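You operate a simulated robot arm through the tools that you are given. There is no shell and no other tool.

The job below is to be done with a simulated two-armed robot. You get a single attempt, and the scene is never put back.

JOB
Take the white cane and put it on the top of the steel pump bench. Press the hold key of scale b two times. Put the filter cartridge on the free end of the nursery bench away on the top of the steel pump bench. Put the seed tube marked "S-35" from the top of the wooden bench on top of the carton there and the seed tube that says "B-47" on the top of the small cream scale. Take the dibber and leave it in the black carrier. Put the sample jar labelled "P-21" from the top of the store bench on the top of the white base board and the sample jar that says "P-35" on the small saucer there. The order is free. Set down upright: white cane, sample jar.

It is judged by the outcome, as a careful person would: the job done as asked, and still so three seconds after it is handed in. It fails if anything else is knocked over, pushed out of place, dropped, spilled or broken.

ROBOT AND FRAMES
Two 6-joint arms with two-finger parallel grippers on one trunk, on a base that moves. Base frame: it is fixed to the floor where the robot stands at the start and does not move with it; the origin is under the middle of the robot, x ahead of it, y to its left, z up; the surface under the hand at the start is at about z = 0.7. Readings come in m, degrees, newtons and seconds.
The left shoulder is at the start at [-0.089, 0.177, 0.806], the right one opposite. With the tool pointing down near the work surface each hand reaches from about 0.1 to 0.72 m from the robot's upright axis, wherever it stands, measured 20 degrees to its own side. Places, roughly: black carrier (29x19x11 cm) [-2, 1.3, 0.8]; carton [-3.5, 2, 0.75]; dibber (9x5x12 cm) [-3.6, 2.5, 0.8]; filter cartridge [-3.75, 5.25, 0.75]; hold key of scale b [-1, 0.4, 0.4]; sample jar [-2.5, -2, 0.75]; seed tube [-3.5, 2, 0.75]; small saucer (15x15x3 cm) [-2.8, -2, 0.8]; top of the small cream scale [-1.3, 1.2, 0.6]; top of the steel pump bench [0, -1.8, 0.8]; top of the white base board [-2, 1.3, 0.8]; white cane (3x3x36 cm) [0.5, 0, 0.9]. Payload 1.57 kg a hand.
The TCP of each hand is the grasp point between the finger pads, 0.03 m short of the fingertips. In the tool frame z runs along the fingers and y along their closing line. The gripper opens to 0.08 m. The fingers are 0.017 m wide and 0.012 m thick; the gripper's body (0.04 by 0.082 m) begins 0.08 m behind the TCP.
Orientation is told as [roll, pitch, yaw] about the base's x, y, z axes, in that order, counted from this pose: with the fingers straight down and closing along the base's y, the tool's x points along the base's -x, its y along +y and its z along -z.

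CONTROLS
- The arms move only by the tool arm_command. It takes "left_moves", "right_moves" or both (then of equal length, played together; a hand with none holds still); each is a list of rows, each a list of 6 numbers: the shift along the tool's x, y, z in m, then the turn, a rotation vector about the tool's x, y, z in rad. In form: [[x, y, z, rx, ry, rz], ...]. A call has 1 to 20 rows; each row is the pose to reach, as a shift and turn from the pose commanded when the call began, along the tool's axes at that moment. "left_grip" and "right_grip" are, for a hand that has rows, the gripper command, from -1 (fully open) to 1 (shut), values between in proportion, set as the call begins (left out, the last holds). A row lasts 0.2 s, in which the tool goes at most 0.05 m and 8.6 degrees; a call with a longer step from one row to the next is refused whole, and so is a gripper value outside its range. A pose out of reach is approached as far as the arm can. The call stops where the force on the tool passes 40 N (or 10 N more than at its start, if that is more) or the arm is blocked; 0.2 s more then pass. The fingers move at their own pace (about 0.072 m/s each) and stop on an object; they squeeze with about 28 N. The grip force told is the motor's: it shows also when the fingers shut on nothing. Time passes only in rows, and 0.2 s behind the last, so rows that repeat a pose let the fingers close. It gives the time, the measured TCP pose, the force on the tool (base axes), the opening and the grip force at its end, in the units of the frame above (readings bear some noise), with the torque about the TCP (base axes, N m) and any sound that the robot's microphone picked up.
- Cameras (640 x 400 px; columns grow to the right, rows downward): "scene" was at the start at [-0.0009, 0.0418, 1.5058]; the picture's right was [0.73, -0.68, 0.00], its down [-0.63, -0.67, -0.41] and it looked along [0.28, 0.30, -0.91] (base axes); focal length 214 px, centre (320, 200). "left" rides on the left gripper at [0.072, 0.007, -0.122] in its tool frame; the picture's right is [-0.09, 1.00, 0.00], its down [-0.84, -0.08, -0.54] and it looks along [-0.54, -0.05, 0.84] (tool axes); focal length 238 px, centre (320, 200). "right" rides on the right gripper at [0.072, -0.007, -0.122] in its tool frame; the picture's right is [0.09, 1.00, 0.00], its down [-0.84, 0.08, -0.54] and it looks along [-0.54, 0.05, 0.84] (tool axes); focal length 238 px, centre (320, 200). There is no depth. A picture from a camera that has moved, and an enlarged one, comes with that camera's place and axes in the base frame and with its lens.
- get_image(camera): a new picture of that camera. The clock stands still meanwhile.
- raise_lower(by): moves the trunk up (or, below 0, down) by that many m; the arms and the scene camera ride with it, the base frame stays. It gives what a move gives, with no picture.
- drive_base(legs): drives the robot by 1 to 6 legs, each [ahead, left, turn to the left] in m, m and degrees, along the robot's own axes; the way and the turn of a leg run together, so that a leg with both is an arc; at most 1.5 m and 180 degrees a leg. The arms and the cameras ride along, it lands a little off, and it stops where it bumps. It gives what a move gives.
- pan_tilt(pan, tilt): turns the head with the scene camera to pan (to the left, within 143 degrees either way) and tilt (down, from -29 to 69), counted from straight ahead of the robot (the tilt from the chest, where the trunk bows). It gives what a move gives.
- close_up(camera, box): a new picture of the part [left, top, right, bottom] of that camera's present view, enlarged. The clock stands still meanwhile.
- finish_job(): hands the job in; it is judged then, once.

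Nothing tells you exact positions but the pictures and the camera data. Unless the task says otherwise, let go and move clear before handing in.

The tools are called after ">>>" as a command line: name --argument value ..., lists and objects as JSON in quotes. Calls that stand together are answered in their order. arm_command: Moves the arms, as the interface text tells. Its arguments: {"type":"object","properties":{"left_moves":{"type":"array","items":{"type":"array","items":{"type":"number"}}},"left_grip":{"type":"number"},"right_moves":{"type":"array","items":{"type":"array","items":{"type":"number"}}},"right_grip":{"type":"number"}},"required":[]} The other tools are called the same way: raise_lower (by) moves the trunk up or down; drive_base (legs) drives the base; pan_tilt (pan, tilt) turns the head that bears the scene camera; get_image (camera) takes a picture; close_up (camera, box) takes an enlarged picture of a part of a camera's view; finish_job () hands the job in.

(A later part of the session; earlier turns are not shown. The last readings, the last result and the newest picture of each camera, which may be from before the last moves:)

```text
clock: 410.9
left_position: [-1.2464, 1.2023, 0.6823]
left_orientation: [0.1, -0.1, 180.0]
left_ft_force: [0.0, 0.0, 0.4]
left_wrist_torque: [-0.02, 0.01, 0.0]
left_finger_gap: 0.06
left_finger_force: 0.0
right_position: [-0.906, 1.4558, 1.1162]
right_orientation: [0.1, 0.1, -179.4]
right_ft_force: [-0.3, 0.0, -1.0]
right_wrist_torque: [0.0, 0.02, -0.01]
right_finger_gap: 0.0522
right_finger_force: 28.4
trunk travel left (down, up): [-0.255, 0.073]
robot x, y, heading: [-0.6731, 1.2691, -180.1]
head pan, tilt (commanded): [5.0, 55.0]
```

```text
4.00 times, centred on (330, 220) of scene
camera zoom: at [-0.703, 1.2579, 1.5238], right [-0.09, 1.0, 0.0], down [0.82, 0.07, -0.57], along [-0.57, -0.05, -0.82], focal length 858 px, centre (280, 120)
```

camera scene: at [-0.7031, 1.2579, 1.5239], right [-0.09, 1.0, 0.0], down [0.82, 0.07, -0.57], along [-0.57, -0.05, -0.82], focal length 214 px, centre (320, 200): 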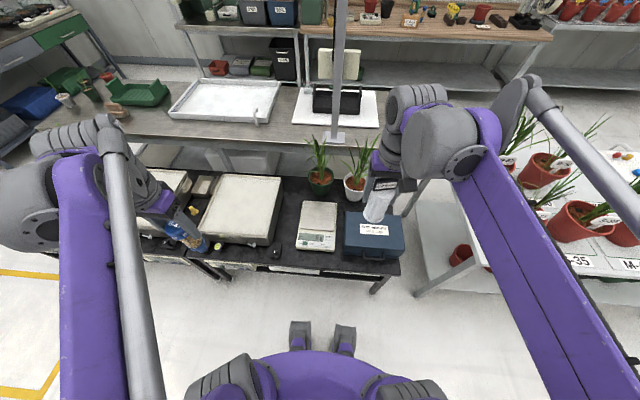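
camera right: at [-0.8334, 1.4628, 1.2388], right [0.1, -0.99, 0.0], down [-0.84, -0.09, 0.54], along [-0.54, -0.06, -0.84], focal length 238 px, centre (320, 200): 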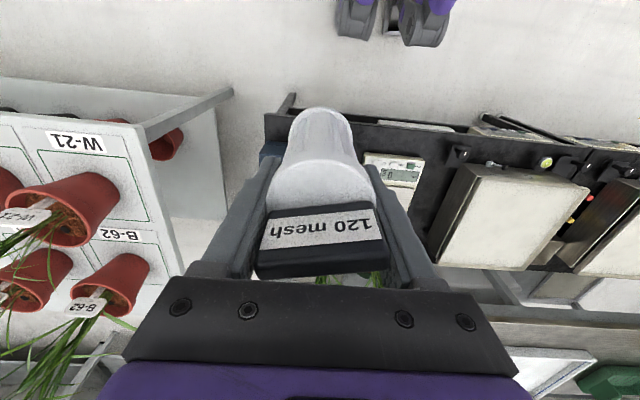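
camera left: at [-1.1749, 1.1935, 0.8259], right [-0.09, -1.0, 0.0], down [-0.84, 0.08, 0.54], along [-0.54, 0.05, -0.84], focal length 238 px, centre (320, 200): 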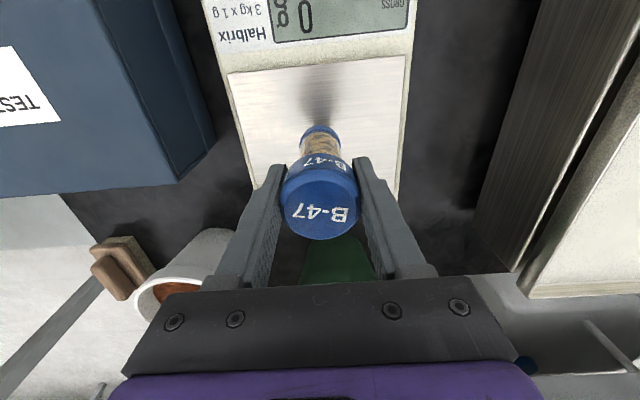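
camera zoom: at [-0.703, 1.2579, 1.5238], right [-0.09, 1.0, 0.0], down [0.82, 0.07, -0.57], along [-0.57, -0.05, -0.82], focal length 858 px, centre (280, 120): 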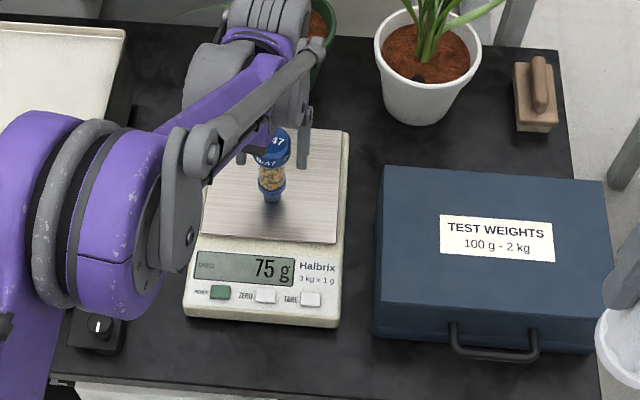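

The scale shows 75 g: the tube stands on it. I'll open fully and rise straight up.

>>> arm_command --left_moves '[[0, 0, 0, 0, 0, 0], [0, 0, -0.02, 0, 0, 0], [0, 0, -0.05, 0, 0, 0], [0, 0, -0.09, 0, 0, 0], [0, 0, -0.13, 0, 0, 0], [0, 0, -0.17, 0, 0, 0], [0, 0, -0.21, 0, 0, 0], [0, 0, -0.25, 0, 0, 0], [0, 0, -0.29, 0, 0, 0]]' --left_grip -1

>>> close_up --camera "left" --box '[200, 20, 440, 220]'

>>> close_up --camera "scene" --box '[230, 130, 430, 280]'

```text
clock: 412.9
left_position: [-1.2473, 1.205, 0.9713]
left_orientation: [0.0, -0.1, 180.0]
left_ft_force: [-0.1, -0.2, 0.4]
left_wrist_torque: [-0.01, 0.05, 0.04]
left_finger_gap: 0.0799
left_finger_force: 0.1
right_position: [-0.9063, 1.4568, 1.1161]
right_orientation: [0.0, 0.1, -179.3]
right_ft_force: [-0.4, 0.1, -1.8]
right_wrist_torque: [-0.01, 0.03, -0.01]
right_finger_gap: 0.0524
right_finger_force: 28.3
trunk travel left (down, up): [-0.255, 0.073]
robot x, y, heading: [-0.667, 1.2682, -180.1]
head pan, tilt (commanded): [5.0, 55.0]
```

```text
2.00 times, centred on (320, 120) of left
camera zoom: at [-1.1759, 1.1965, 1.0934], right [-0.09, -1.0, 0.0], down [-0.84, 0.08, 0.54], along [-0.54, 0.05, -0.84], focal length 477 px, centre (320, 360)
```

zoom: 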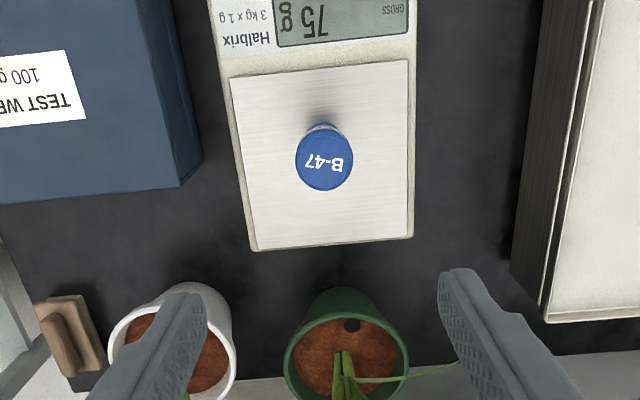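

```text
2.67 times, centred on (330, 205) of scene
camera zoom: at [-0.7027, 1.258, 1.5238], right [-0.09, 1.0, 0.0], down [0.82, 0.07, -0.57], along [-0.57, -0.05, -0.82], focal length 572 px, centre (293, 187)
```

zoom: 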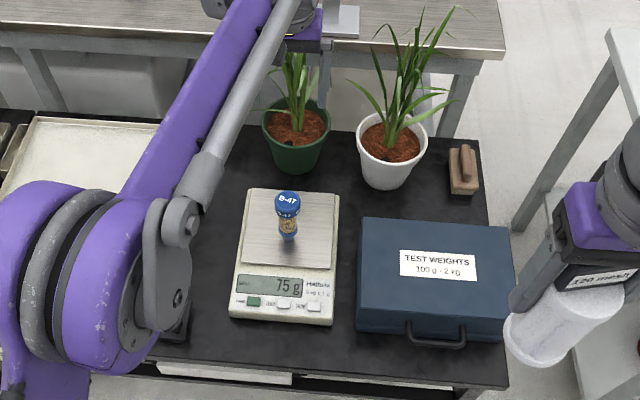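

B-47 stands on the scale, plants undisturbed. I'll retract the left arm and back away.

>>> arm_command --left_moves '[[0.036, 0.02, -0.02, 0, 0, 0], [0.072, 0.04, -0.04, 0, 0, 0], [0.108, 0.06, -0.06, 0, 0, 0], [0.144, 0.085, -0.08, 0, 0, 0], [0.18, 0.11, -0.1, 0, 0, 0], [0.216, 0.135, -0.12, 0, 0, 0], [0.252, 0.16, -0.13, 0, 0, 0], [0.288, 0.185, -0.14, 0, 0, 0], [0.324, 0.21, -0.14, 0, 0, 0], [0.36, 0.235, -0.14, 0, 0, 0]]'

>>> drive_base --legs '[[-0.35, 0, 0]]'

>>> pan_tilt --pan 30 --tilt 30

>>> get_image --camera "scene"

```text
clock: 415.1
left_position: [-0.8838, 0.9659, 1.1113]
left_orientation: [0.0, -0.1, 180.0]
left_ft_force: [0.6, -0.4, -0.5]
left_wrist_torque: [-0.02, 0.02, 0.03]
left_finger_gap: 0.08
left_finger_force: 0.1
right_position: [-0.9048, 1.4567, 1.1161]
right_orientation: [0.2, 0.0, -179.4]
right_ft_force: [0.4, 0.2, -1.5]
right_wrist_torque: [-0.01, 0.0, 0.01]
right_finger_gap: 0.0521
right_finger_force: 28.1
trunk travel left (down, up): [-0.255, 0.073]
robot x, y, heading: [-0.6695, 1.2642, -180.2]
head pan, tilt (commanded): [5.0, 55.0]
```

```text
clock: 417.3
left_position: [-0.5425, 0.9661, 1.1114]
left_orientation: [0.0, -0.1, -179.5]
left_ft_force: [0.7, -0.5, -0.3]
left_wrist_torque: [-0.02, 0.01, 0.01]
left_finger_gap: 0.08
left_finger_force: 0.1
right_position: [-0.5691, 1.4556, 1.1164]
right_orientation: [0.1, 0.1, -178.9]
right_ft_force: [0.5, 0.6, -1.3]
right_wrist_torque: [0.01, 0.03, 0.01]
right_finger_gap: 0.052
right_finger_force: 28.3
trunk travel left (down, up): [-0.255, 0.073]
robot x, y, heading: [-0.3305, 1.2688, -179.6]
head pan, tilt (commanded): [5.0, 55.0]
```

```text
clock: 418.2
left_position: [-0.5437, 0.9656, 1.113]
left_orientation: [0.0, 0.1, -179.6]
left_ft_force: [-0.1, -0.2, -0.4]
left_wrist_torque: [0.01, 0.0, 0.03]
left_finger_gap: 0.08
left_finger_force: 0.1
right_position: [-0.5686, 1.4554, 1.1155]
right_orientation: [0.1, 0.2, -179.0]
right_ft_force: [0.5, 0.2, 0.0]
right_wrist_torque: [0.02, 0.0, -0.05]
right_finger_gap: 0.0523
right_finger_force: 28.7
trunk travel left (down, up): [-0.255, 0.073]
robot x, y, heading: [-0.3317, 1.2664, -179.5]
head pan, tilt (commanded): [30.0, 30.0]
```

```text
taken
camera scene: at [-0.371, 1.2204, 1.5598], right [-0.51, 0.86, 0.0], down [0.43, 0.25, -0.87], along [-0.75, -0.44, -0.5], focal length 214 px, centre (320, 200)
```

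scene: 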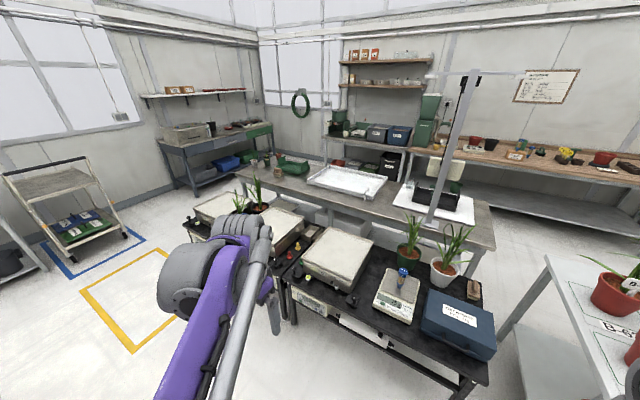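

Now to the pump bench with the cartridge: slide left along the corridor, then turn to face the bench.

>>> drive_base --legs '[[0, 1.0, 0], [0, 1.0, 0], [0, 0, 90]]'

>>> pan_tilt --pan 0 --tilt 30

>>> get_image --camera "scene"

```text
clock: 439.6
left_position: [-0.0167, -0.9194, 1.1128]
left_orientation: [-0.1, 0.0, -89.8]
left_ft_force: [0.0, 0.7, -0.6]
left_wrist_torque: [0.01, -0.02, 0.05]
left_finger_gap: 0.08
left_finger_force: 0.0
right_position: [-0.5056, -0.9435, 1.1152]
right_orientation: [0.0, 0.1, -89.1]
right_ft_force: [0.3, -0.7, -1.9]
right_wrist_torque: [0.03, 0.02, 0.0]
right_finger_gap: 0.0522
right_finger_force: 28.4
trunk travel left (down, up): [-0.255, 0.073]
robot x, y, heading: [-0.3219, -0.7091, -89.9]
head pan, tilt (commanded): [30.0, 30.0]
```

```text
clock: 440.6
left_position: [-0.0155, -0.9198, 1.1116]
left_orientation: [0.0, 0.0, -89.8]
left_ft_force: [-1.1, 0.3, 0.4]
left_wrist_torque: [0.03, 0.02, -0.03]
left_finger_gap: 0.0799
left_finger_force: 0.0
right_position: [-0.5066, -0.9444, 1.115]
right_orientation: [0.1, 0.2, -89.2]
right_ft_force: [-0.1, 0.8, -1.1]
right_wrist_torque: [-0.02, 0.01, -0.02]
right_finger_gap: 0.0525
right_finger_force: 28.3
trunk travel left (down, up): [-0.255, 0.073]
robot x, y, heading: [-0.3166, -0.7126, -89.9]
head pan, tilt (commanded): [0.0, 30.0]
```

```text
taken
camera scene: at [-0.3176, -0.7592, 1.5599], right [-1.0, -0.01, 0.0], down [0.0, 0.5, -0.87], along [0.0, -0.87, -0.5], focal length 214 px, centre (320, 200)
```

scene: 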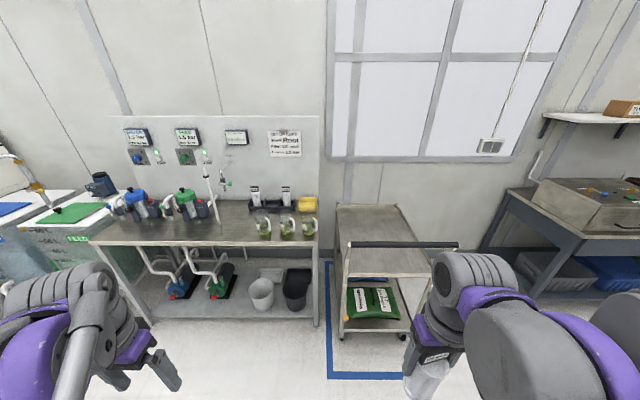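

The cane still stands on the bench. Zooming on the bench to choose the cartridge's spot.

>>> close_up --camera "scene" --box '[80, 150, 340, 270]'

>>> close_up --camera "scene" --box '[190, 160, 330, 250]'

```text
2.46 times, centred on (210, 210) of scene
camera zoom: at [-0.3176, -0.7592, 1.5599], right [-1.0, -0.01, 0.0], down [0.0, 0.5, -0.87], along [0.0, -0.87, -0.5], focal length 528 px, centre (591, 175)
```

zoom: 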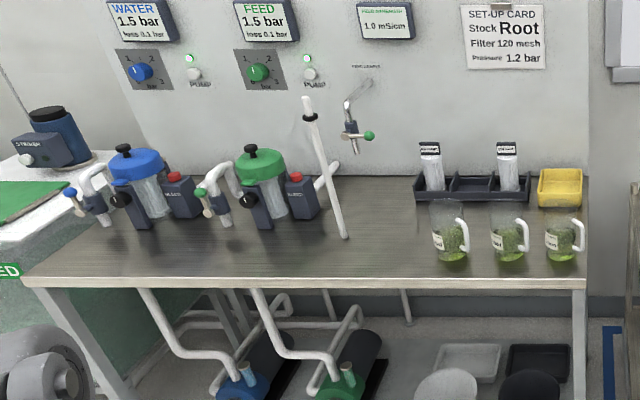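

```text
4.44 times, centred on (260, 205) of scene
camera zoom: at [-0.3176, -0.7592, 1.5599], right [-1.0, -0.01, 0.0], down [0.0, 0.5, -0.87], along [0.0, -0.87, -0.5], focal length 953 px, centre (587, 178)
```

zoom: 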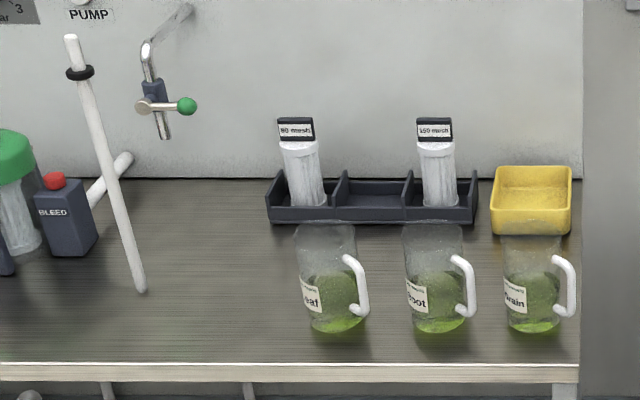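

The tray on the bench holds the 80 and 150 mesh cartridges with the middle slot empty — clearly where the 120 mesh cartridge is put away. I'll position in front of it with the trunk raised, tucking the left hand away from the cane.

>>> arm_command --left_moves '[[0.02, 0.03, 0, 0, 0, 0], [0.04, 0.06, 0, 0, 0, 0], [0.06, 0.1, 0, 0, 0, 0]]'

>>> raise_lower --by 0.06

>>> drive_base --legs '[[0.3, 0.43, 0]]'

>>> pan_tilt --pan 0 --tilt 40

>>> get_image --camera "scene"

>>> close_up --camera "scene" --box '[240, 150, 420, 270]'

```text
clock: 441.6
left_position: [0.0494, -0.8785, 1.1052]
left_orientation: [-1.1, -0.1, -97.6]
left_ft_force: [0.7, 0.4, 0.2]
left_wrist_torque: [-0.01, 0.01, 0.0]
left_finger_gap: 0.08
left_finger_force: 0.0
right_position: [-0.5062, -0.945, 1.1159]
right_orientation: [0.1, 0.2, -89.2]
right_ft_force: [0.8, 0.1, -1.1]
right_wrist_torque: [-0.04, 0.01, 0.02]
right_finger_gap: 0.052
right_finger_force: 28.2
trunk travel left (down, up): [-0.255, 0.073]
robot x, y, heading: [-0.315, -0.7062, -89.5]
head pan, tilt (commanded): [0.0, 30.0]
stopped in row 3 (left hand): the arm was blocked; the commanded pose is now the measured one
```

```text
clock: 442.6
left_position: [0.0512, -0.8852, 1.1679]
left_orientation: [-1.4, -0.2, -98.4]
left_ft_force: [0.6, 0.0, -0.6]
left_wrist_torque: [0.0, -0.01, 0.0]
left_finger_gap: 0.08
left_finger_force: 0.0
right_position: [-0.507, -0.943, 1.1758]
right_orientation: [0.1, 0.1, -89.3]
right_ft_force: [0.5, 0.5, -0.3]
right_wrist_torque: [0.0, 0.0, 0.02]
right_finger_gap: 0.0523
right_finger_force: 27.9
trunk travel left (down, up): [-0.315, 0.013]
robot x, y, heading: [-0.3192, -0.7106, -89.8]
head pan, tilt (commanded): [0.0, 30.0]
```

```text
clock: 446.9
left_position: [0.4861, -1.1778, 1.1654]
left_orientation: [-1.4, 0.0, -98.1]
left_ft_force: [1.1, 0.2, -0.1]
left_wrist_torque: [-0.01, -0.01, 0.01]
left_finger_gap: 0.0799
left_finger_force: 0.0
right_position: [-0.0671, -1.2415, 1.1763]
right_orientation: [0.0, 0.2, -88.8]
right_ft_force: [-0.6, -0.1, -1.1]
right_wrist_torque: [0.04, 0.02, -0.01]
right_finger_gap: 0.0521
right_finger_force: 27.5
trunk travel left (down, up): [-0.315, 0.013]
robot x, y, heading: [0.1205, -1.0025, -89.4]
head pan, tilt (commanded): [0.0, 30.0]
```

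```text
clock: 447.7
left_position: [0.487, -1.1799, 1.167]
left_orientation: [-1.3, -0.1, -98.2]
left_ft_force: [0.1, 0.0, 0.0]
left_wrist_torque: [0.02, 0.01, -0.04]
left_finger_gap: 0.0801
left_finger_force: 0.0
right_position: [-0.068, -1.2419, 1.1757]
right_orientation: [0.2, 0.1, -88.9]
right_ft_force: [0.4, 0.3, -0.7]
right_wrist_torque: [0.01, 0.0, 0.01]
right_finger_gap: 0.0519
right_finger_force: 28.3
trunk travel left (down, up): [-0.315, 0.013]
robot x, y, heading: [0.1209, -1.0068, -89.2]
head pan, tilt (commanded): [0.0, 40.0]
```

```text
taken
camera scene: at [0.1194, -1.0487, 1.6099], right [-1.0, -0.01, 0.0], down [-0.01, 0.64, -0.77], along [0.01, -0.77, -0.64], focal length 214 px, centre (320, 200)
```

scene: 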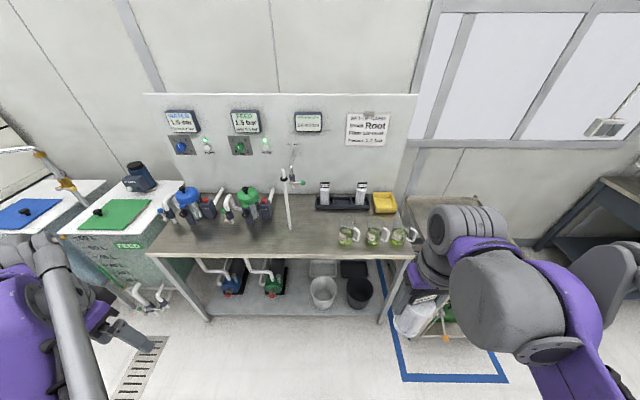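

```text
3.33 times, centred on (330, 210) of scene
camera zoom: at [0.1194, -1.0487, 1.6099], right [-1.0, -0.01, 0.0], down [-0.01, 0.64, -0.77], along [0.01, -0.77, -0.64], focal length 715 px, centre (287, 167)
```

zoom: 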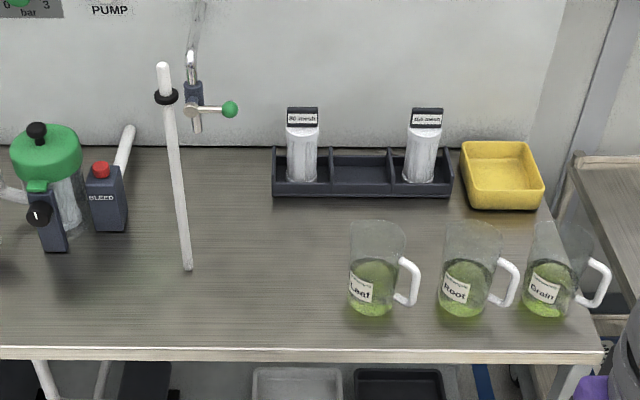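

I'll drive ahead to working distance; the hand stays high above the jugs.

>>> drive_base --legs '[[0.335, 0, -0.6]]'

>>> pan_tilt --pan 0 --tilt 50

>>> get_image --camera "scene"

>>> get_image --camera "right"

>>> get_image --camera "left"

```text
clock: 449.9
left_position: [0.4877, -1.5199, 1.1667]
left_orientation: [-1.3, -0.1, -98.6]
left_ft_force: [-1.2, -0.1, 0.6]
left_wrist_torque: [0.0, -0.01, -0.01]
left_finger_gap: 0.0798
left_finger_force: 0.1
right_position: [-0.0677, -1.5783, 1.175]
right_orientation: [0.2, 0.1, -89.3]
right_ft_force: [0.0, 0.2, -1.5]
right_wrist_torque: [-0.01, -0.01, -0.01]
right_finger_gap: 0.052
right_finger_force: 27.7
trunk travel left (down, up): [-0.315, 0.013]
robot x, y, heading: [0.1242, -1.3397, -89.8]
head pan, tilt (commanded): [0.0, 40.0]
```

```text
clock: 450.6
left_position: [0.4875, -1.52, 1.1672]
left_orientation: [-1.3, -0.1, -98.7]
left_ft_force: [-0.4, -0.6, -1.1]
left_wrist_torque: [-0.06, 0.0, 0.02]
left_finger_gap: 0.0799
left_finger_force: 0.2
right_position: [-0.0673, -1.5785, 1.1764]
right_orientation: [0.0, 0.0, -89.3]
right_ft_force: [-0.7, 0.3, -1.2]
right_wrist_torque: [0.02, -0.02, 0.0]
right_finger_gap: 0.0522
right_finger_force: 28.3
trunk travel left (down, up): [-0.315, 0.013]
robot x, y, heading: [0.123, -1.3403, -90.0]
head pan, tilt (commanded): [0.0, 50.0]
```

```text
taken
camera scene: at [0.1214, -1.3786, 1.5958], right [-1.0, 0.0, 0.0], down [0.0, 0.77, -0.64], along [0.0, -0.64, -0.77], focal length 214 px, centre (320, 200)
```

scene: 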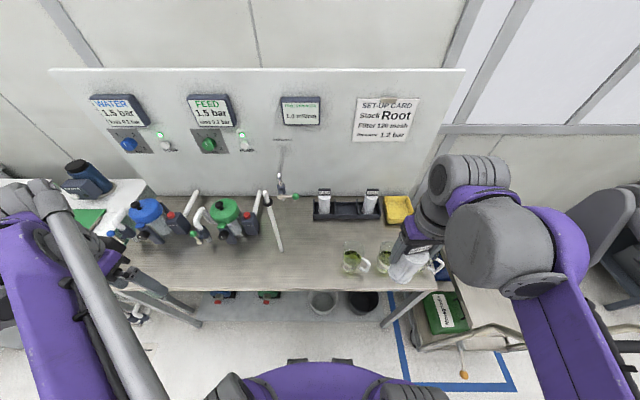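

```text
taken
camera right: at [-0.0749, -1.5071, 1.2987], right [0.99, 0.1, 0.0], down [0.09, -0.84, 0.54], along [0.06, -0.54, -0.84], focal length 238 px, centre (320, 200)
```

right: 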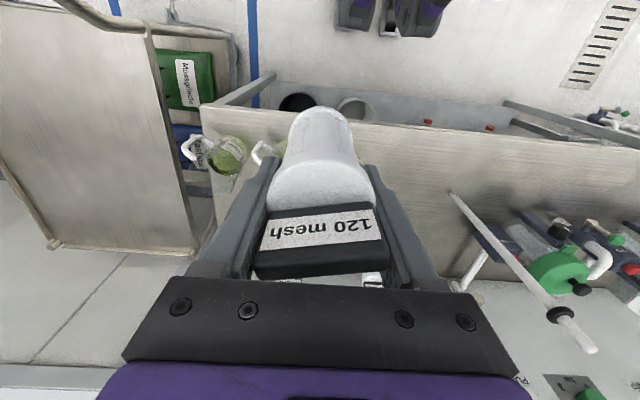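

```text
taken
camera left: at [0.5073, -1.452, 1.2883], right [0.97, -0.24, -0.02], down [-0.19, -0.82, 0.55], along [-0.15, -0.52, -0.84], focal length 238 px, centre (320, 200)
```

left: 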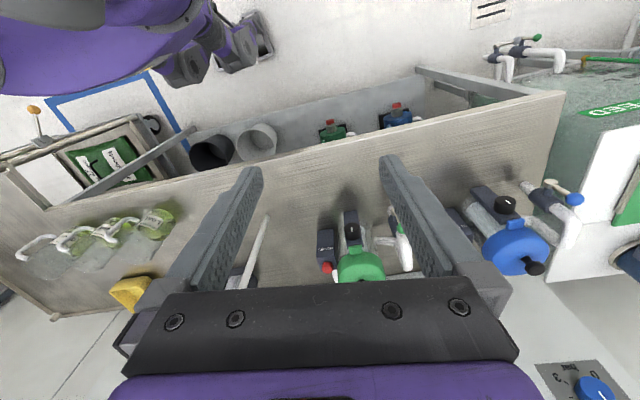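

I'll move the cartridge high over the jug to behind it, in front of the tray's middle slot.

>>> arm_command --right_moves '[[-0.0437, 0.012, 0, 0, 0, 0], [-0.0875, 0.024, 0, 0, 0, 0], [-0.1312, 0.036, 0, 0, 0, 0], [-0.1749, 0.048, 0, 0, 0, 0], [-0.2187, 0.06, 0, 0, 0, 0], [-0.2624, 0.0721, 0, 0, 0, 0], [-0.2624, 0.0721, 0, 0, 0, 0]]'

>>> get_image --camera "right"

>>> close_up --camera "scene" --box '[240, 150, 440, 290]'

>>> close_up --camera "left" --box '[0, 190, 300, 390]'

```text
clock: 452.2
left_position: [0.4877, -1.5195, 1.167]
left_orientation: [-1.3, -0.2, -98.7]
left_ft_force: [0.7, -0.1, 0.1]
left_wrist_torque: [0.02, 0.03, -0.02]
left_finger_gap: 0.08
left_finger_force: 0.0
right_position: [0.0063, -1.8388, 1.1755]
right_orientation: [0.2, 0.1, -89.3]
right_ft_force: [0.0, -0.1, -1.1]
right_wrist_torque: [0.0, 0.01, -0.01]
right_finger_gap: 0.0521
right_finger_force: 28.1
trunk travel left (down, up): [-0.315, 0.013]
robot x, y, heading: [0.1216, -1.3437, -89.7]
head pan, tilt (commanded): [0.0, 50.0]
```

```text
taken
camera right: at [-0.001, -1.7665, 1.2985], right [0.99, 0.1, 0.0], down [0.09, -0.84, 0.54], along [0.06, -0.54, -0.84], focal length 238 px, centre (320, 200)
```

right: 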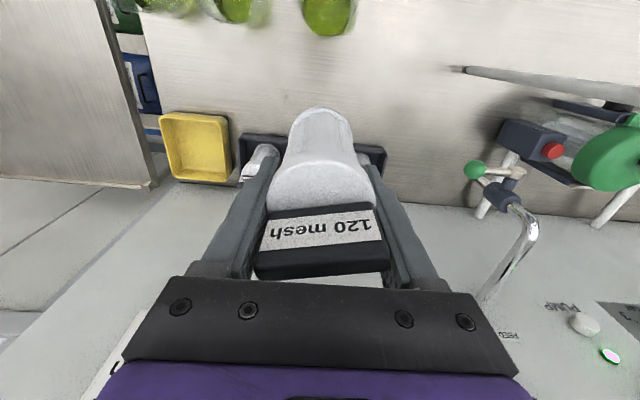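

```text
2.86 times, centred on (340, 220) of scene
camera zoom: at [0.1211, -1.3769, 1.5957], right [-1.0, 0.0, 0.0], down [0.0, 0.77, -0.64], along [0.0, -0.64, -0.77], focal length 613 px, centre (263, 143)
```

zoom: 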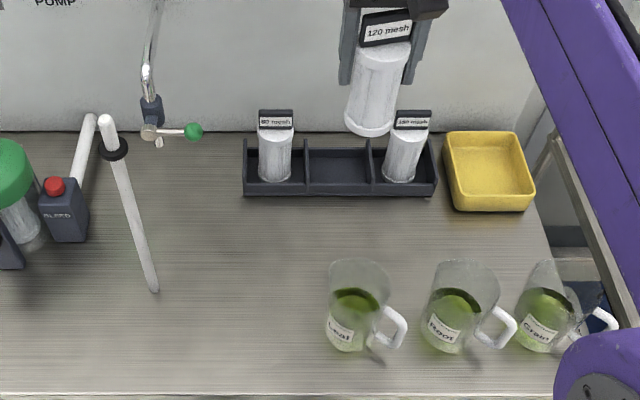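

```text
2.00 times, centred on (150, 290) of left
camera zoom: at [0.5071, -1.4506, 1.2883], right [0.97, -0.24, -0.02], down [-0.19, -0.82, 0.55], along [-0.15, -0.53, -0.84], focal length 477 px, centre (660, 20)
```

zoom: 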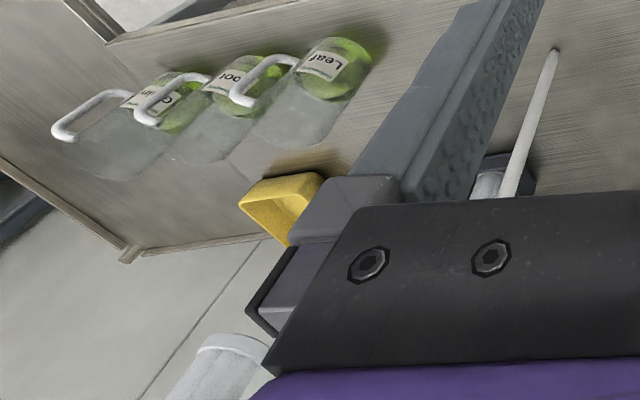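

The slot center is about (0.0025, -1.970); neighbours' cartridges are 10 cm to each side. I'll descend behind the jug to just above the tray wall height.

>>> arm_command --right_moves '[[0, -0.004, 0.04, 0, 0, 0], [0, -0.004, 0.08, 0, 0, 0], [0, -0.004, 0.12, 0, 0, 0], [0, -0.004, 0.16, 0, 0, 0], [0, -0.004, 0.195, 0, 0, 0], [0, -0.004, 0.195, 0, 0, 0]]'

>>> get_image --camera "right"

>>> close_up --camera "scene" --box '[280, 160, 400, 260]'

```text
clock: 453.6
left_position: [0.4868, -1.5198, 1.1661]
left_orientation: [-1.3, -0.3, -98.6]
left_ft_force: [-0.3, -1.1, -0.3]
left_wrist_torque: [-0.01, 0.0, -0.04]
left_finger_gap: 0.0797
left_finger_force: 0.0
right_position: [0.0051, -1.8395, 0.9803]
right_orientation: [0.2, 0.1, -89.3]
right_ft_force: [0.0, 0.0, -0.8]
right_wrist_torque: [-0.01, -0.01, -0.02]
right_finger_gap: 0.0521
right_finger_force: 28.3
trunk travel left (down, up): [-0.315, 0.013]
robot x, y, heading: [0.1221, -1.3415, -89.7]
head pan, tilt (commanded): [0.0, 50.0]
```

```text
taken
camera right: at [-0.0032, -1.7684, 1.1038], right [0.99, 0.1, 0.0], down [0.09, -0.84, 0.54], along [0.06, -0.54, -0.84], focal length 238 px, centre (320, 200)
```

right: 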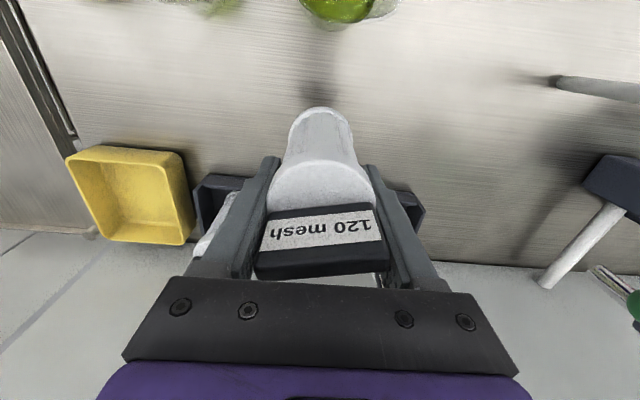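

```text
4.00 times, centred on (340, 210) of scene
camera zoom: at [0.1215, -1.3779, 1.5957], right [-1.0, 0.0, 0.0], down [0.0, 0.77, -0.64], along [0.0, -0.64, -0.77], focal length 858 px, centre (240, 160)
```

zoom: 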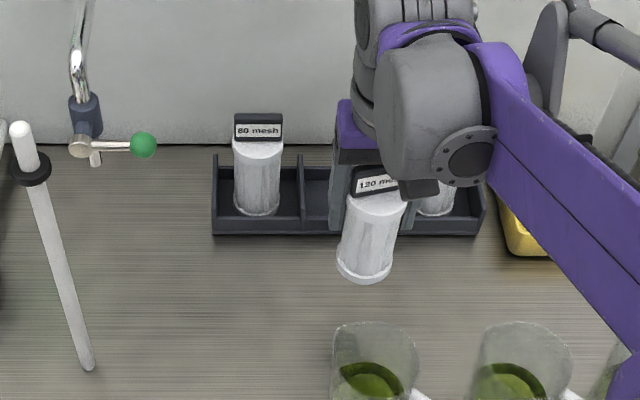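

I need precise slot geometry; zooming in closely on the tray.

>>> close_up --camera "scene" --box '[290, 185, 340, 225]'

>>> close_up --camera "scene" --box '[315, 190, 375, 235]'

>>> close_up --camera "right" --box '[170, 90, 450, 270]'

```text
10.00 times, centred on (315, 205) of scene
camera zoom: at [0.1215, -1.3779, 1.5957], right [-1.0, 0.0, 0.0], down [0.0, 0.77, -0.64], along [0.0, -0.64, -0.77], focal length 2145 px, centre (370, 150)
```

zoom: 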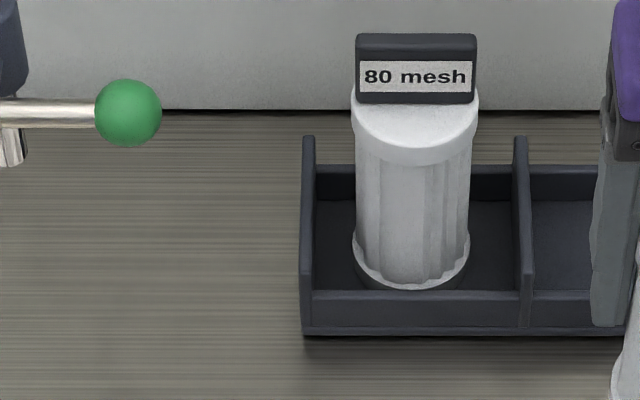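

```text
8.89 times, centred on (345, 212) of scene
camera zoom: at [0.1215, -1.3779, 1.5957], right [-1.0, 0.0, 0.0], down [0.0, 0.77, -0.64], along [0.0, -0.64, -0.77], focal length 1906 px, centre (98, 89)
```

zoom: 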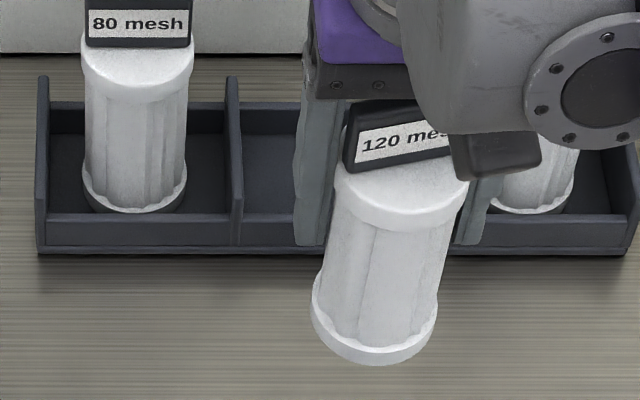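

```text
2.22 times, centred on (310, 180) of right
camera zoom: at [-0.0032, -1.7684, 1.1038], right [0.99, 0.1, 0.0], down [0.09, -0.84, 0.54], along [0.06, -0.54, -0.84], focal length 530 px, centre (342, 244)
```

zoom: 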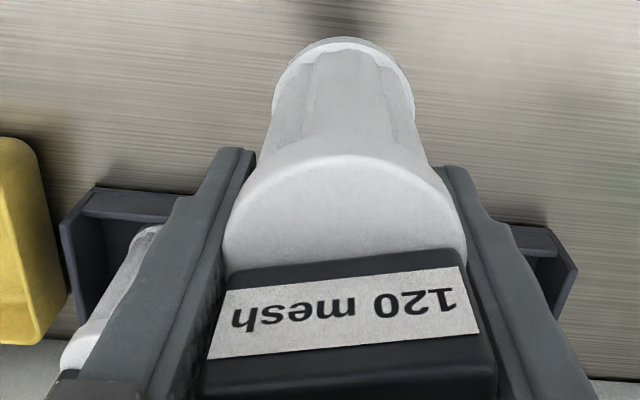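

The slot spans x -0.045…0.054, y -1.94…-2.01; its center is (0.0045, -1.976). I'll move forward over it at safe height and verify.

>>> arm_command --right_moves '[[-0.035, -0.0004, 0, 0, 0, 0], [-0.07, -0.0008, 0, 0, 0, 0], [-0.105, -0.0012, 0, 0, 0, 0], [-0.1335, -0.0016, 0, 0, 0, 0], [-0.1335, -0.0016, 0, 0, 0, 0]]'

>>> close_up --camera "scene" --box '[300, 170, 380, 230]'

>>> close_up --camera "right" --box '[200, 50, 440, 230]'

```text
clock: 454.8
left_position: [0.488, -1.5193, 1.1673]
left_orientation: [-1.2, -0.2, -98.7]
left_ft_force: [0.3, -0.1, 0.0]
left_wrist_torque: [0.01, -0.01, 0.0]
left_finger_gap: 0.0799
left_finger_force: 0.1
right_position: [0.0024, -1.9739, 0.9812]
right_orientation: [0.1, 0.1, -89.3]
right_ft_force: [-0.3, -1.0, -1.3]
right_wrist_torque: [0.0, 0.0, 0.02]
right_finger_gap: 0.052
right_finger_force: 27.9
trunk travel left (down, up): [-0.315, 0.013]
robot x, y, heading: [0.1201, -1.3427, -89.6]
head pan, tilt (commanded): [0.0, 50.0]
```

```text
6.67 times, centred on (340, 200) of scene
camera zoom: at [0.1214, -1.3774, 1.5957], right [-1.0, 0.0, 0.0], down [0.0, 0.77, -0.64], along [0.0, -0.64, -0.77], focal length 1430 px, centre (187, 200)
```

zoom: 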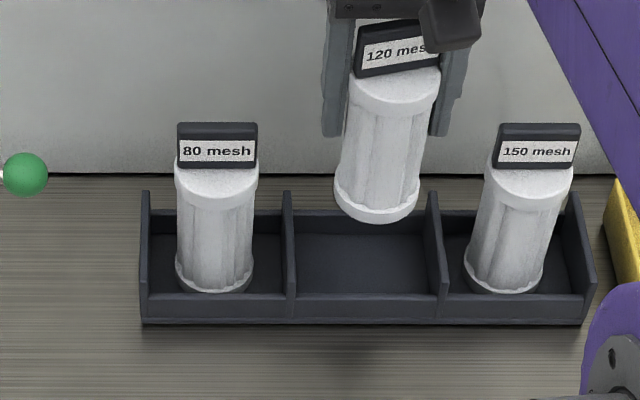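

```text
2.22 times, centred on (320, 140) of right
camera zoom: at [-0.0043, -1.9018, 1.1045], right [0.99, 0.1, 0.0], down [0.09, -0.84, 0.54], along [0.06, -0.54, -0.84], focal length 530 px, centre (320, 333)
```

zoom: 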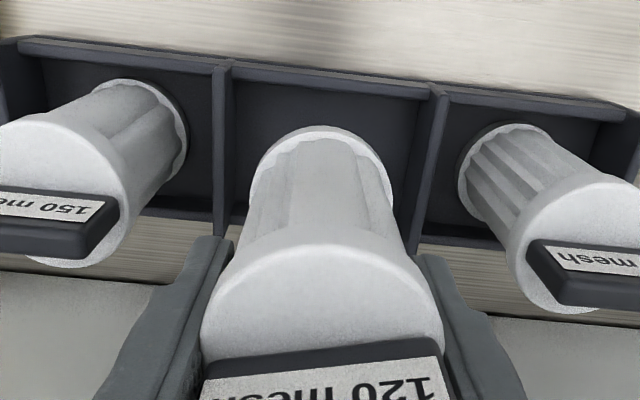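

The cartridge is centered over the slot in both views. Lowering into it, carefully.

>>> arm_command --right_moves '[[0, 0.001, 0.015, 0, 0, 0], [0, 0.001, 0.03, 0, 0, 0], [0, 0.001, 0.045, 0, 0, 0], [0, 0.001, 0.06, 0, 0, 0], [0, 0.001, 0.06, 0, 0, 0]]'

>>> close_up --camera "scene" --box '[300, 180, 380, 240]'

>>> close_up --camera "right" --box '[200, 30, 440, 210]'

```text
clock: 456.0
left_position: [0.4865, -1.5199, 1.1675]
left_orientation: [-1.2, -0.2, -98.6]
left_ft_force: [0.3, 0.6, -0.6]
left_wrist_torque: [0.01, -0.01, 0.0]
left_finger_gap: 0.0801
left_finger_force: 0.1
right_position: [0.006, -1.9718, 0.9199]
right_orientation: [0.1, 0.1, -89.3]
right_ft_force: [0.3, 0.8, -0.8]
right_wrist_torque: [0.0, 0.0, -0.02]
right_finger_gap: 0.0524
right_finger_force: 28.3
trunk travel left (down, up): [-0.315, 0.013]
robot x, y, heading: [0.1204, -1.3435, -89.6]
head pan, tilt (commanded): [0.0, 50.0]
```

```text
6.67 times, centred on (340, 210) of scene
camera zoom: at [0.1214, -1.3781, 1.5957], right [-1.0, 0.0, 0.0], down [0.0, 0.77, -0.64], along [0.0, -0.64, -0.77], focal length 1430 px, centre (187, 133)
```

zoom: 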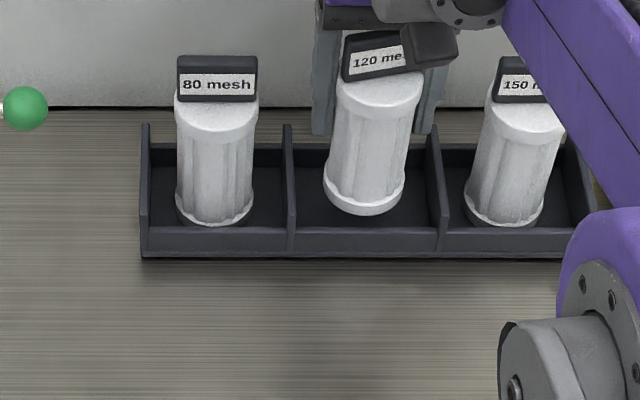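

```text
2.22 times, centred on (320, 120) of right
camera zoom: at [-0.0021, -1.9022, 1.0431], right [0.99, 0.1, 0.0], down [0.09, -0.84, 0.54], along [0.06, -0.54, -0.84], focal length 530 px, centre (320, 378)
```

zoom: 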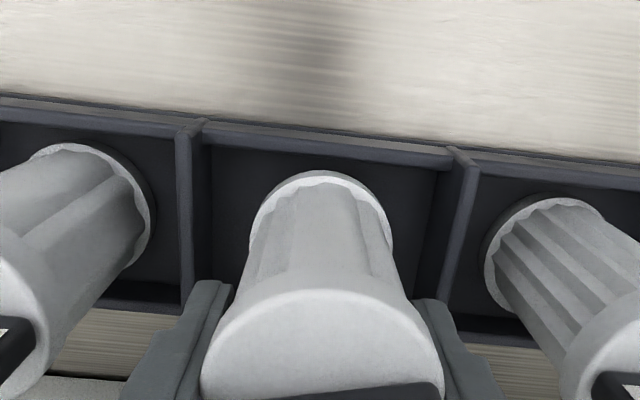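

>>> arm_command --right_moves '[[0, 0, 0.005, 0, 0, 0], [0, 0, 0.01, 0, 0, 0], [0, 0, 0.015, 0, 0, 0]]'

>>> arm_command --right_moves '[[0, 0, 0.002, 0, 0, 0], [0, 0, 0.005, 0, 0, 0]]'

>>> close_up --camera "scene" --box '[300, 180, 380, 240]'

```text
clock: 456.8
left_position: [0.4875, -1.5208, 1.1657]
left_orientation: [-1.2, -0.1, -98.7]
left_ft_force: [-0.3, 0.8, -0.8]
left_wrist_torque: [0.01, 0.02, -0.02]
left_finger_gap: 0.08
left_finger_force: 0.0
right_position: [0.0057, -1.9731, 0.9057]
right_orientation: [0.1, 0.0, -89.3]
right_ft_force: [0.6, -0.5, -0.9]
right_wrist_torque: [0.01, -0.02, -0.01]
right_finger_gap: 0.0521
right_finger_force: 28.1
trunk travel left (down, up): [-0.315, 0.013]
robot x, y, heading: [0.1226, -1.3414, -89.7]
head pan, tilt (commanded): [0.0, 50.0]
```

```text
clock: 457.4
left_position: [0.4875, -1.5199, 1.1666]
left_orientation: [-1.2, -0.1, -98.7]
left_ft_force: [0.9, 0.2, 0.2]
left_wrist_torque: [-0.01, 0.02, -0.05]
left_finger_gap: 0.0799
left_finger_force: 0.1
right_position: [0.0066, -1.9737, 0.8995]
right_orientation: [0.1, 0.1, -89.4]
right_ft_force: [0.5, 0.6, -2.2]
right_wrist_torque: [0.01, -0.05, 0.01]
right_finger_gap: 0.0523
right_finger_force: 28.5
trunk travel left (down, up): [-0.315, 0.013]
robot x, y, heading: [0.1238, -1.3433, -89.8]
head pan, tilt (commanded): [0.0, 50.0]
```

```text
6.67 times, centred on (340, 210) of scene
camera zoom: at [0.1214, -1.3783, 1.5957], right [-1.0, 0.0, 0.0], down [0.0, 0.77, -0.64], along [0.0, -0.64, -0.77], focal length 1430 px, centre (187, 133)
```

zoom: 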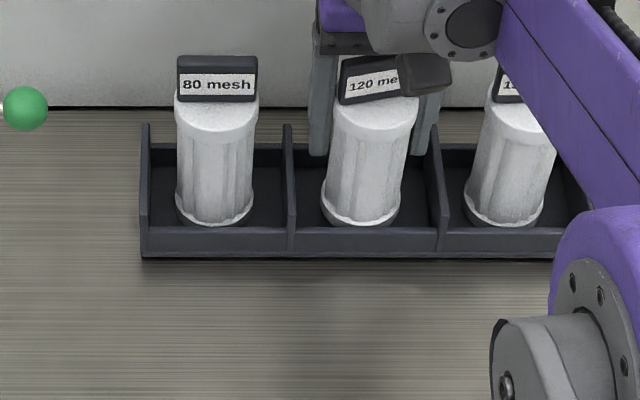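

>>> arm_command --right_moves '[[0, 0, 0.0015, 0, 0, 0], [0, 0, 0.003, 0, 0, 0]]'

>>> arm_command --right_moves '[[0, 0, 0.0015, 0, 0, 0], [0, 0, 0.003, 0, 0, 0]]'

```text
clock: 458.0
left_position: [0.488, -1.5213, 1.1652]
left_orientation: [-1.2, -0.1, -98.7]
left_ft_force: [-0.3, 0.0, -0.2]
left_wrist_torque: [0.0, 0.0, -0.02]
left_finger_gap: 0.08
left_finger_force: 0.1
right_position: [0.0066, -1.9739, 0.8964]
right_orientation: [0.1, 0.1, -89.3]
right_ft_force: [0.2, -0.1, -0.7]
right_wrist_torque: [-0.01, 0.01, -0.02]
right_finger_gap: 0.0524
right_finger_force: 27.7
trunk travel left (down, up): [-0.315, 0.013]
robot x, y, heading: [0.1218, -1.3396, -89.9]
head pan, tilt (commanded): [0.0, 50.0]
```

```text
clock: 458.6
left_position: [0.4874, -1.5208, 1.1674]
left_orientation: [-1.3, -0.1, -98.6]
left_ft_force: [-1.5, 0.7, 0.9]
left_wrist_torque: [-0.02, 0.01, -0.01]
left_finger_gap: 0.0799
left_finger_force: 0.1
right_position: [0.006, -1.973, 0.8945]
right_orientation: [0.2, 0.1, -89.2]
right_ft_force: [-0.3, -0.5, -0.7]
right_wrist_torque: [-0.01, 0.03, 0.01]
right_finger_gap: 0.0522
right_finger_force: 28.3
trunk travel left (down, up): [-0.315, 0.013]
robot x, y, heading: [0.1234, -1.3423, -89.5]
head pan, tilt (commanded): [0.0, 50.0]
```

>>> arm_command --right_moves '[[0, 0, 0.0015, 0, 0, 0], [0, 0, 0.003, 0, 0, 0]]'

>>> arm_command --right_moves '[[0, 0, 0.0015, 0, 0, 0], [0, 0, 0.003, 0, 0, 0]]'

>>> close_up --camera "scene" --box '[310, 180, 370, 230]'

```text
clock: 459.2
left_position: [0.4868, -1.5201, 1.1665]
left_orientation: [-1.3, 0.0, -98.7]
left_ft_force: [-0.7, 0.4, -0.4]
left_wrist_torque: [-0.02, -0.02, 0.0]
left_finger_gap: 0.0796
left_finger_force: 0.0
right_position: [0.0068, -1.9739, 0.8922]
right_orientation: [0.1, 0.2, -89.4]
right_ft_force: [-0.5, -0.3, 0.2]
right_wrist_torque: [0.02, -0.01, 0.02]
right_finger_gap: 0.0524
right_finger_force: 27.3
trunk travel left (down, up): [-0.315, 0.013]
robot x, y, heading: [0.1254, -1.3425, -89.9]
head pan, tilt (commanded): [0.0, 50.0]
```

```text
clock: 459.8
left_position: [0.4889, -1.5188, 1.169]
left_orientation: [-1.4, -0.2, -98.8]
left_ft_force: [0.0, 1.0, -0.1]
left_wrist_torque: [0.01, 0.0, -0.03]
left_finger_gap: 0.0801
left_finger_force: 0.0
right_position: [0.0073, -1.9731, 0.891]
right_orientation: [0.0, -0.1, -89.2]
right_ft_force: [1.2, -7.3, 25.3]
right_wrist_torque: [-0.01, 0.05, 0.0]
right_finger_gap: 0.0521
right_finger_force: 28.2
trunk travel left (down, up): [-0.315, 0.013]
robot x, y, heading: [0.123, -1.3432, -89.7]
head pan, tilt (commanded): [0.0, 50.0]
```

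```text
8.00 times, centred on (340, 205) of scene
camera zoom: at [0.1222, -1.3765, 1.5962], right [-1.0, 0.0, 0.0], down [0.0, 0.77, -0.64], along [0.0, -0.64, -0.77], focal length 1716 px, centre (160, 160)
```

zoom: 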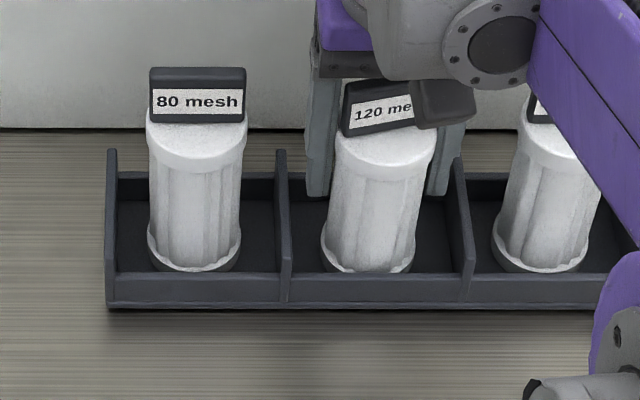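

Contact with the slot floor. I'll ease up 1.5 mm, release with a partial opening, and rise.

>>> arm_command --right_moves '[[0, 0, -0.0018, 0, 0, 0], [0, 0, -0.0018, 0, 0, 0]]'

>>> arm_command --right_moves '[[0, 0, 0, 0, 0, 0], [0, 0, 0, 0, 0, 0], [0, 0, 0, 0, 0, 0]]' --right_grip -0.7

>>> close_up --camera "scene" --box '[310, 180, 370, 230]'

>>> get_image --camera "right"

```text
clock: 460.4
left_position: [0.4894, -1.5196, 1.1669]
left_orientation: [-1.3, -0.2, -98.7]
left_ft_force: [0.8, -0.5, -0.4]
left_wrist_torque: [-0.04, -0.04, -0.02]
left_finger_gap: 0.0799
left_finger_force: 0.0
right_position: [0.0066, -1.9725, 0.8916]
right_orientation: [0.0, 0.0, -89.3]
right_ft_force: [1.0, -9.2, 22.5]
right_wrist_torque: [-0.26, 0.02, 0.0]
right_finger_gap: 0.0522
right_finger_force: 28.1
trunk travel left (down, up): [-0.315, 0.013]
robot x, y, heading: [0.125, -1.343, -89.6]
head pan, tilt (commanded): [0.0, 50.0]
```

```text
clock: 461.2
left_position: [0.488, -1.5205, 1.1662]
left_orientation: [-1.3, -0.1, -98.8]
left_ft_force: [0.3, -0.4, -0.4]
left_wrist_torque: [0.02, 0.0, 0.01]
left_finger_gap: 0.08
left_finger_force: 0.1
right_position: [0.0066, -1.9728, 0.8903]
right_orientation: [0.1, 0.0, -89.3]
right_ft_force: [-0.2, 0.3, 0.0]
right_wrist_torque: [-0.01, 0.0, 0.01]
right_finger_gap: 0.0682
right_finger_force: 0.1
trunk travel left (down, up): [-0.315, 0.013]
robot x, y, heading: [0.1234, -1.3421, -89.7]
head pan, tilt (commanded): [0.0, 50.0]
```

```text
8.00 times, centred on (340, 205) of scene
camera zoom: at [0.1214, -1.3781, 1.5957], right [-1.0, 0.0, 0.0], down [0.0, 0.77, -0.64], along [0.0, -0.64, -0.77], focal length 1716 px, centre (160, 160)
```

zoom: 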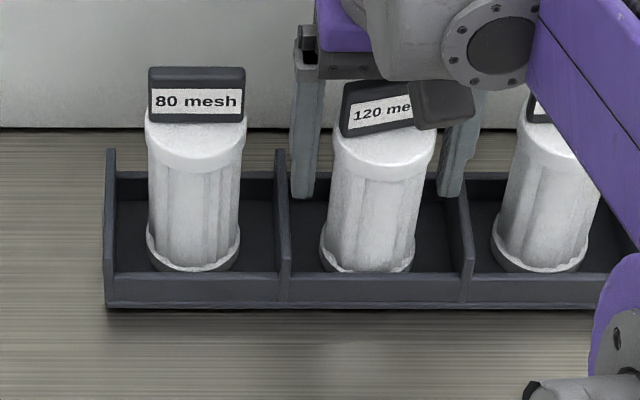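

```text
taken
camera right: at [-0.0016, -1.9013, 1.0135], right [0.99, 0.1, 0.0], down [0.09, -0.84, 0.54], along [0.06, -0.54, -0.84], focal length 238 px, centre (320, 200)
```

right: 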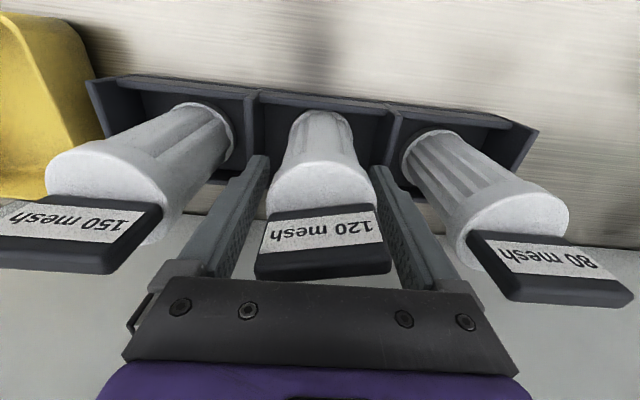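

The cartridge stands in its slot. I'll rise straight up first, then retract diagonally up and back over the jug.

>>> arm_command --right_moves '[[0, 0, -0.02, 0, 0, 0], [0, 0, -0.05, 0, 0, 0], [0, 0, -0.085, 0, 0, 0], [0, 0, -0.1, 0, 0, 0]]'

>>> get_image --camera "right"

>>> close_up --camera "scene" --box '[280, 150, 400, 240]'

```text
clock: 462.2
left_position: [0.4872, -1.5189, 1.167]
left_orientation: [-1.2, 0.0, -98.7]
left_ft_force: [-0.2, -1.0, 0.3]
left_wrist_torque: [-0.01, 0.0, -0.01]
left_finger_gap: 0.0801
left_finger_force: 0.1
right_position: [0.005, -1.9727, 0.9904]
right_orientation: [0.1, 0.1, -89.3]
right_ft_force: [-0.1, 0.3, 0.0]
right_wrist_torque: [0.01, -0.03, -0.01]
right_finger_gap: 0.0678
right_finger_force: 0.2
trunk travel left (down, up): [-0.315, 0.013]
robot x, y, heading: [0.12, -1.3387, -89.6]
head pan, tilt (commanded): [0.0, 50.0]
```

```text
taken
camera right: at [-0.003, -1.9015, 1.1141], right [0.99, 0.1, 0.0], down [0.09, -0.84, 0.54], along [0.06, -0.54, -0.84], focal length 238 px, centre (320, 200)
```

right: 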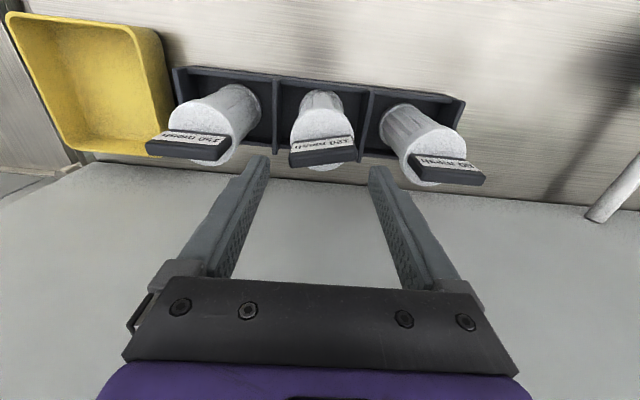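

```text
4.44 times, centred on (340, 195) of scene
camera zoom: at [0.1215, -1.378, 1.5957], right [-1.0, 0.0, 0.0], down [0.0, 0.77, -0.64], along [0.0, -0.64, -0.77], focal length 953 px, centre (231, 222)
```

zoom: 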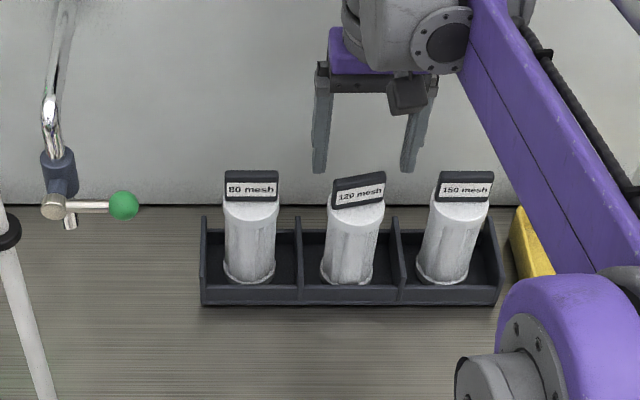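

All three cartridges stand neatly. Retracting over the jugs and backing off.

>>> arm_command --right_moves '[[0.03, 0, -0.03, 0, 0, 0], [0.06, 0, -0.06, 0, 0, 0], [0.09, 0, -0.09, 0, 0, 0], [0.125, 0, -0.11, 0, 0, 0], [0.165, 0, -0.13, 0, 0, 0], [0.205, 0, -0.15, 0, 0, 0], [0.245, -0.01, -0.16, 0, 0, 0], [0.285, -0.02, -0.16, 0, 0, 0], [0.325, -0.03, -0.16, 0, 0, 0]]'

```text
clock: 464.2
left_position: [0.4879, -1.5185, 1.1659]
left_orientation: [-1.3, -0.2, -98.8]
left_ft_force: [-0.2, -0.7, 0.5]
left_wrist_torque: [0.0, 0.03, 0.01]
left_finger_gap: 0.0799
left_finger_force: 0.1
right_position: [-0.0266, -1.6471, 1.1503]
right_orientation: [0.1, 0.0, -89.2]
right_ft_force: [0.2, -0.5, -0.3]
right_wrist_torque: [-0.04, 0.01, 0.04]
right_finger_gap: 0.0678
right_finger_force: 0.1
trunk travel left (down, up): [-0.315, 0.013]
robot x, y, heading: [0.1253, -1.3445, -90.0]
head pan, tilt (commanded): [0.0, 50.0]
```

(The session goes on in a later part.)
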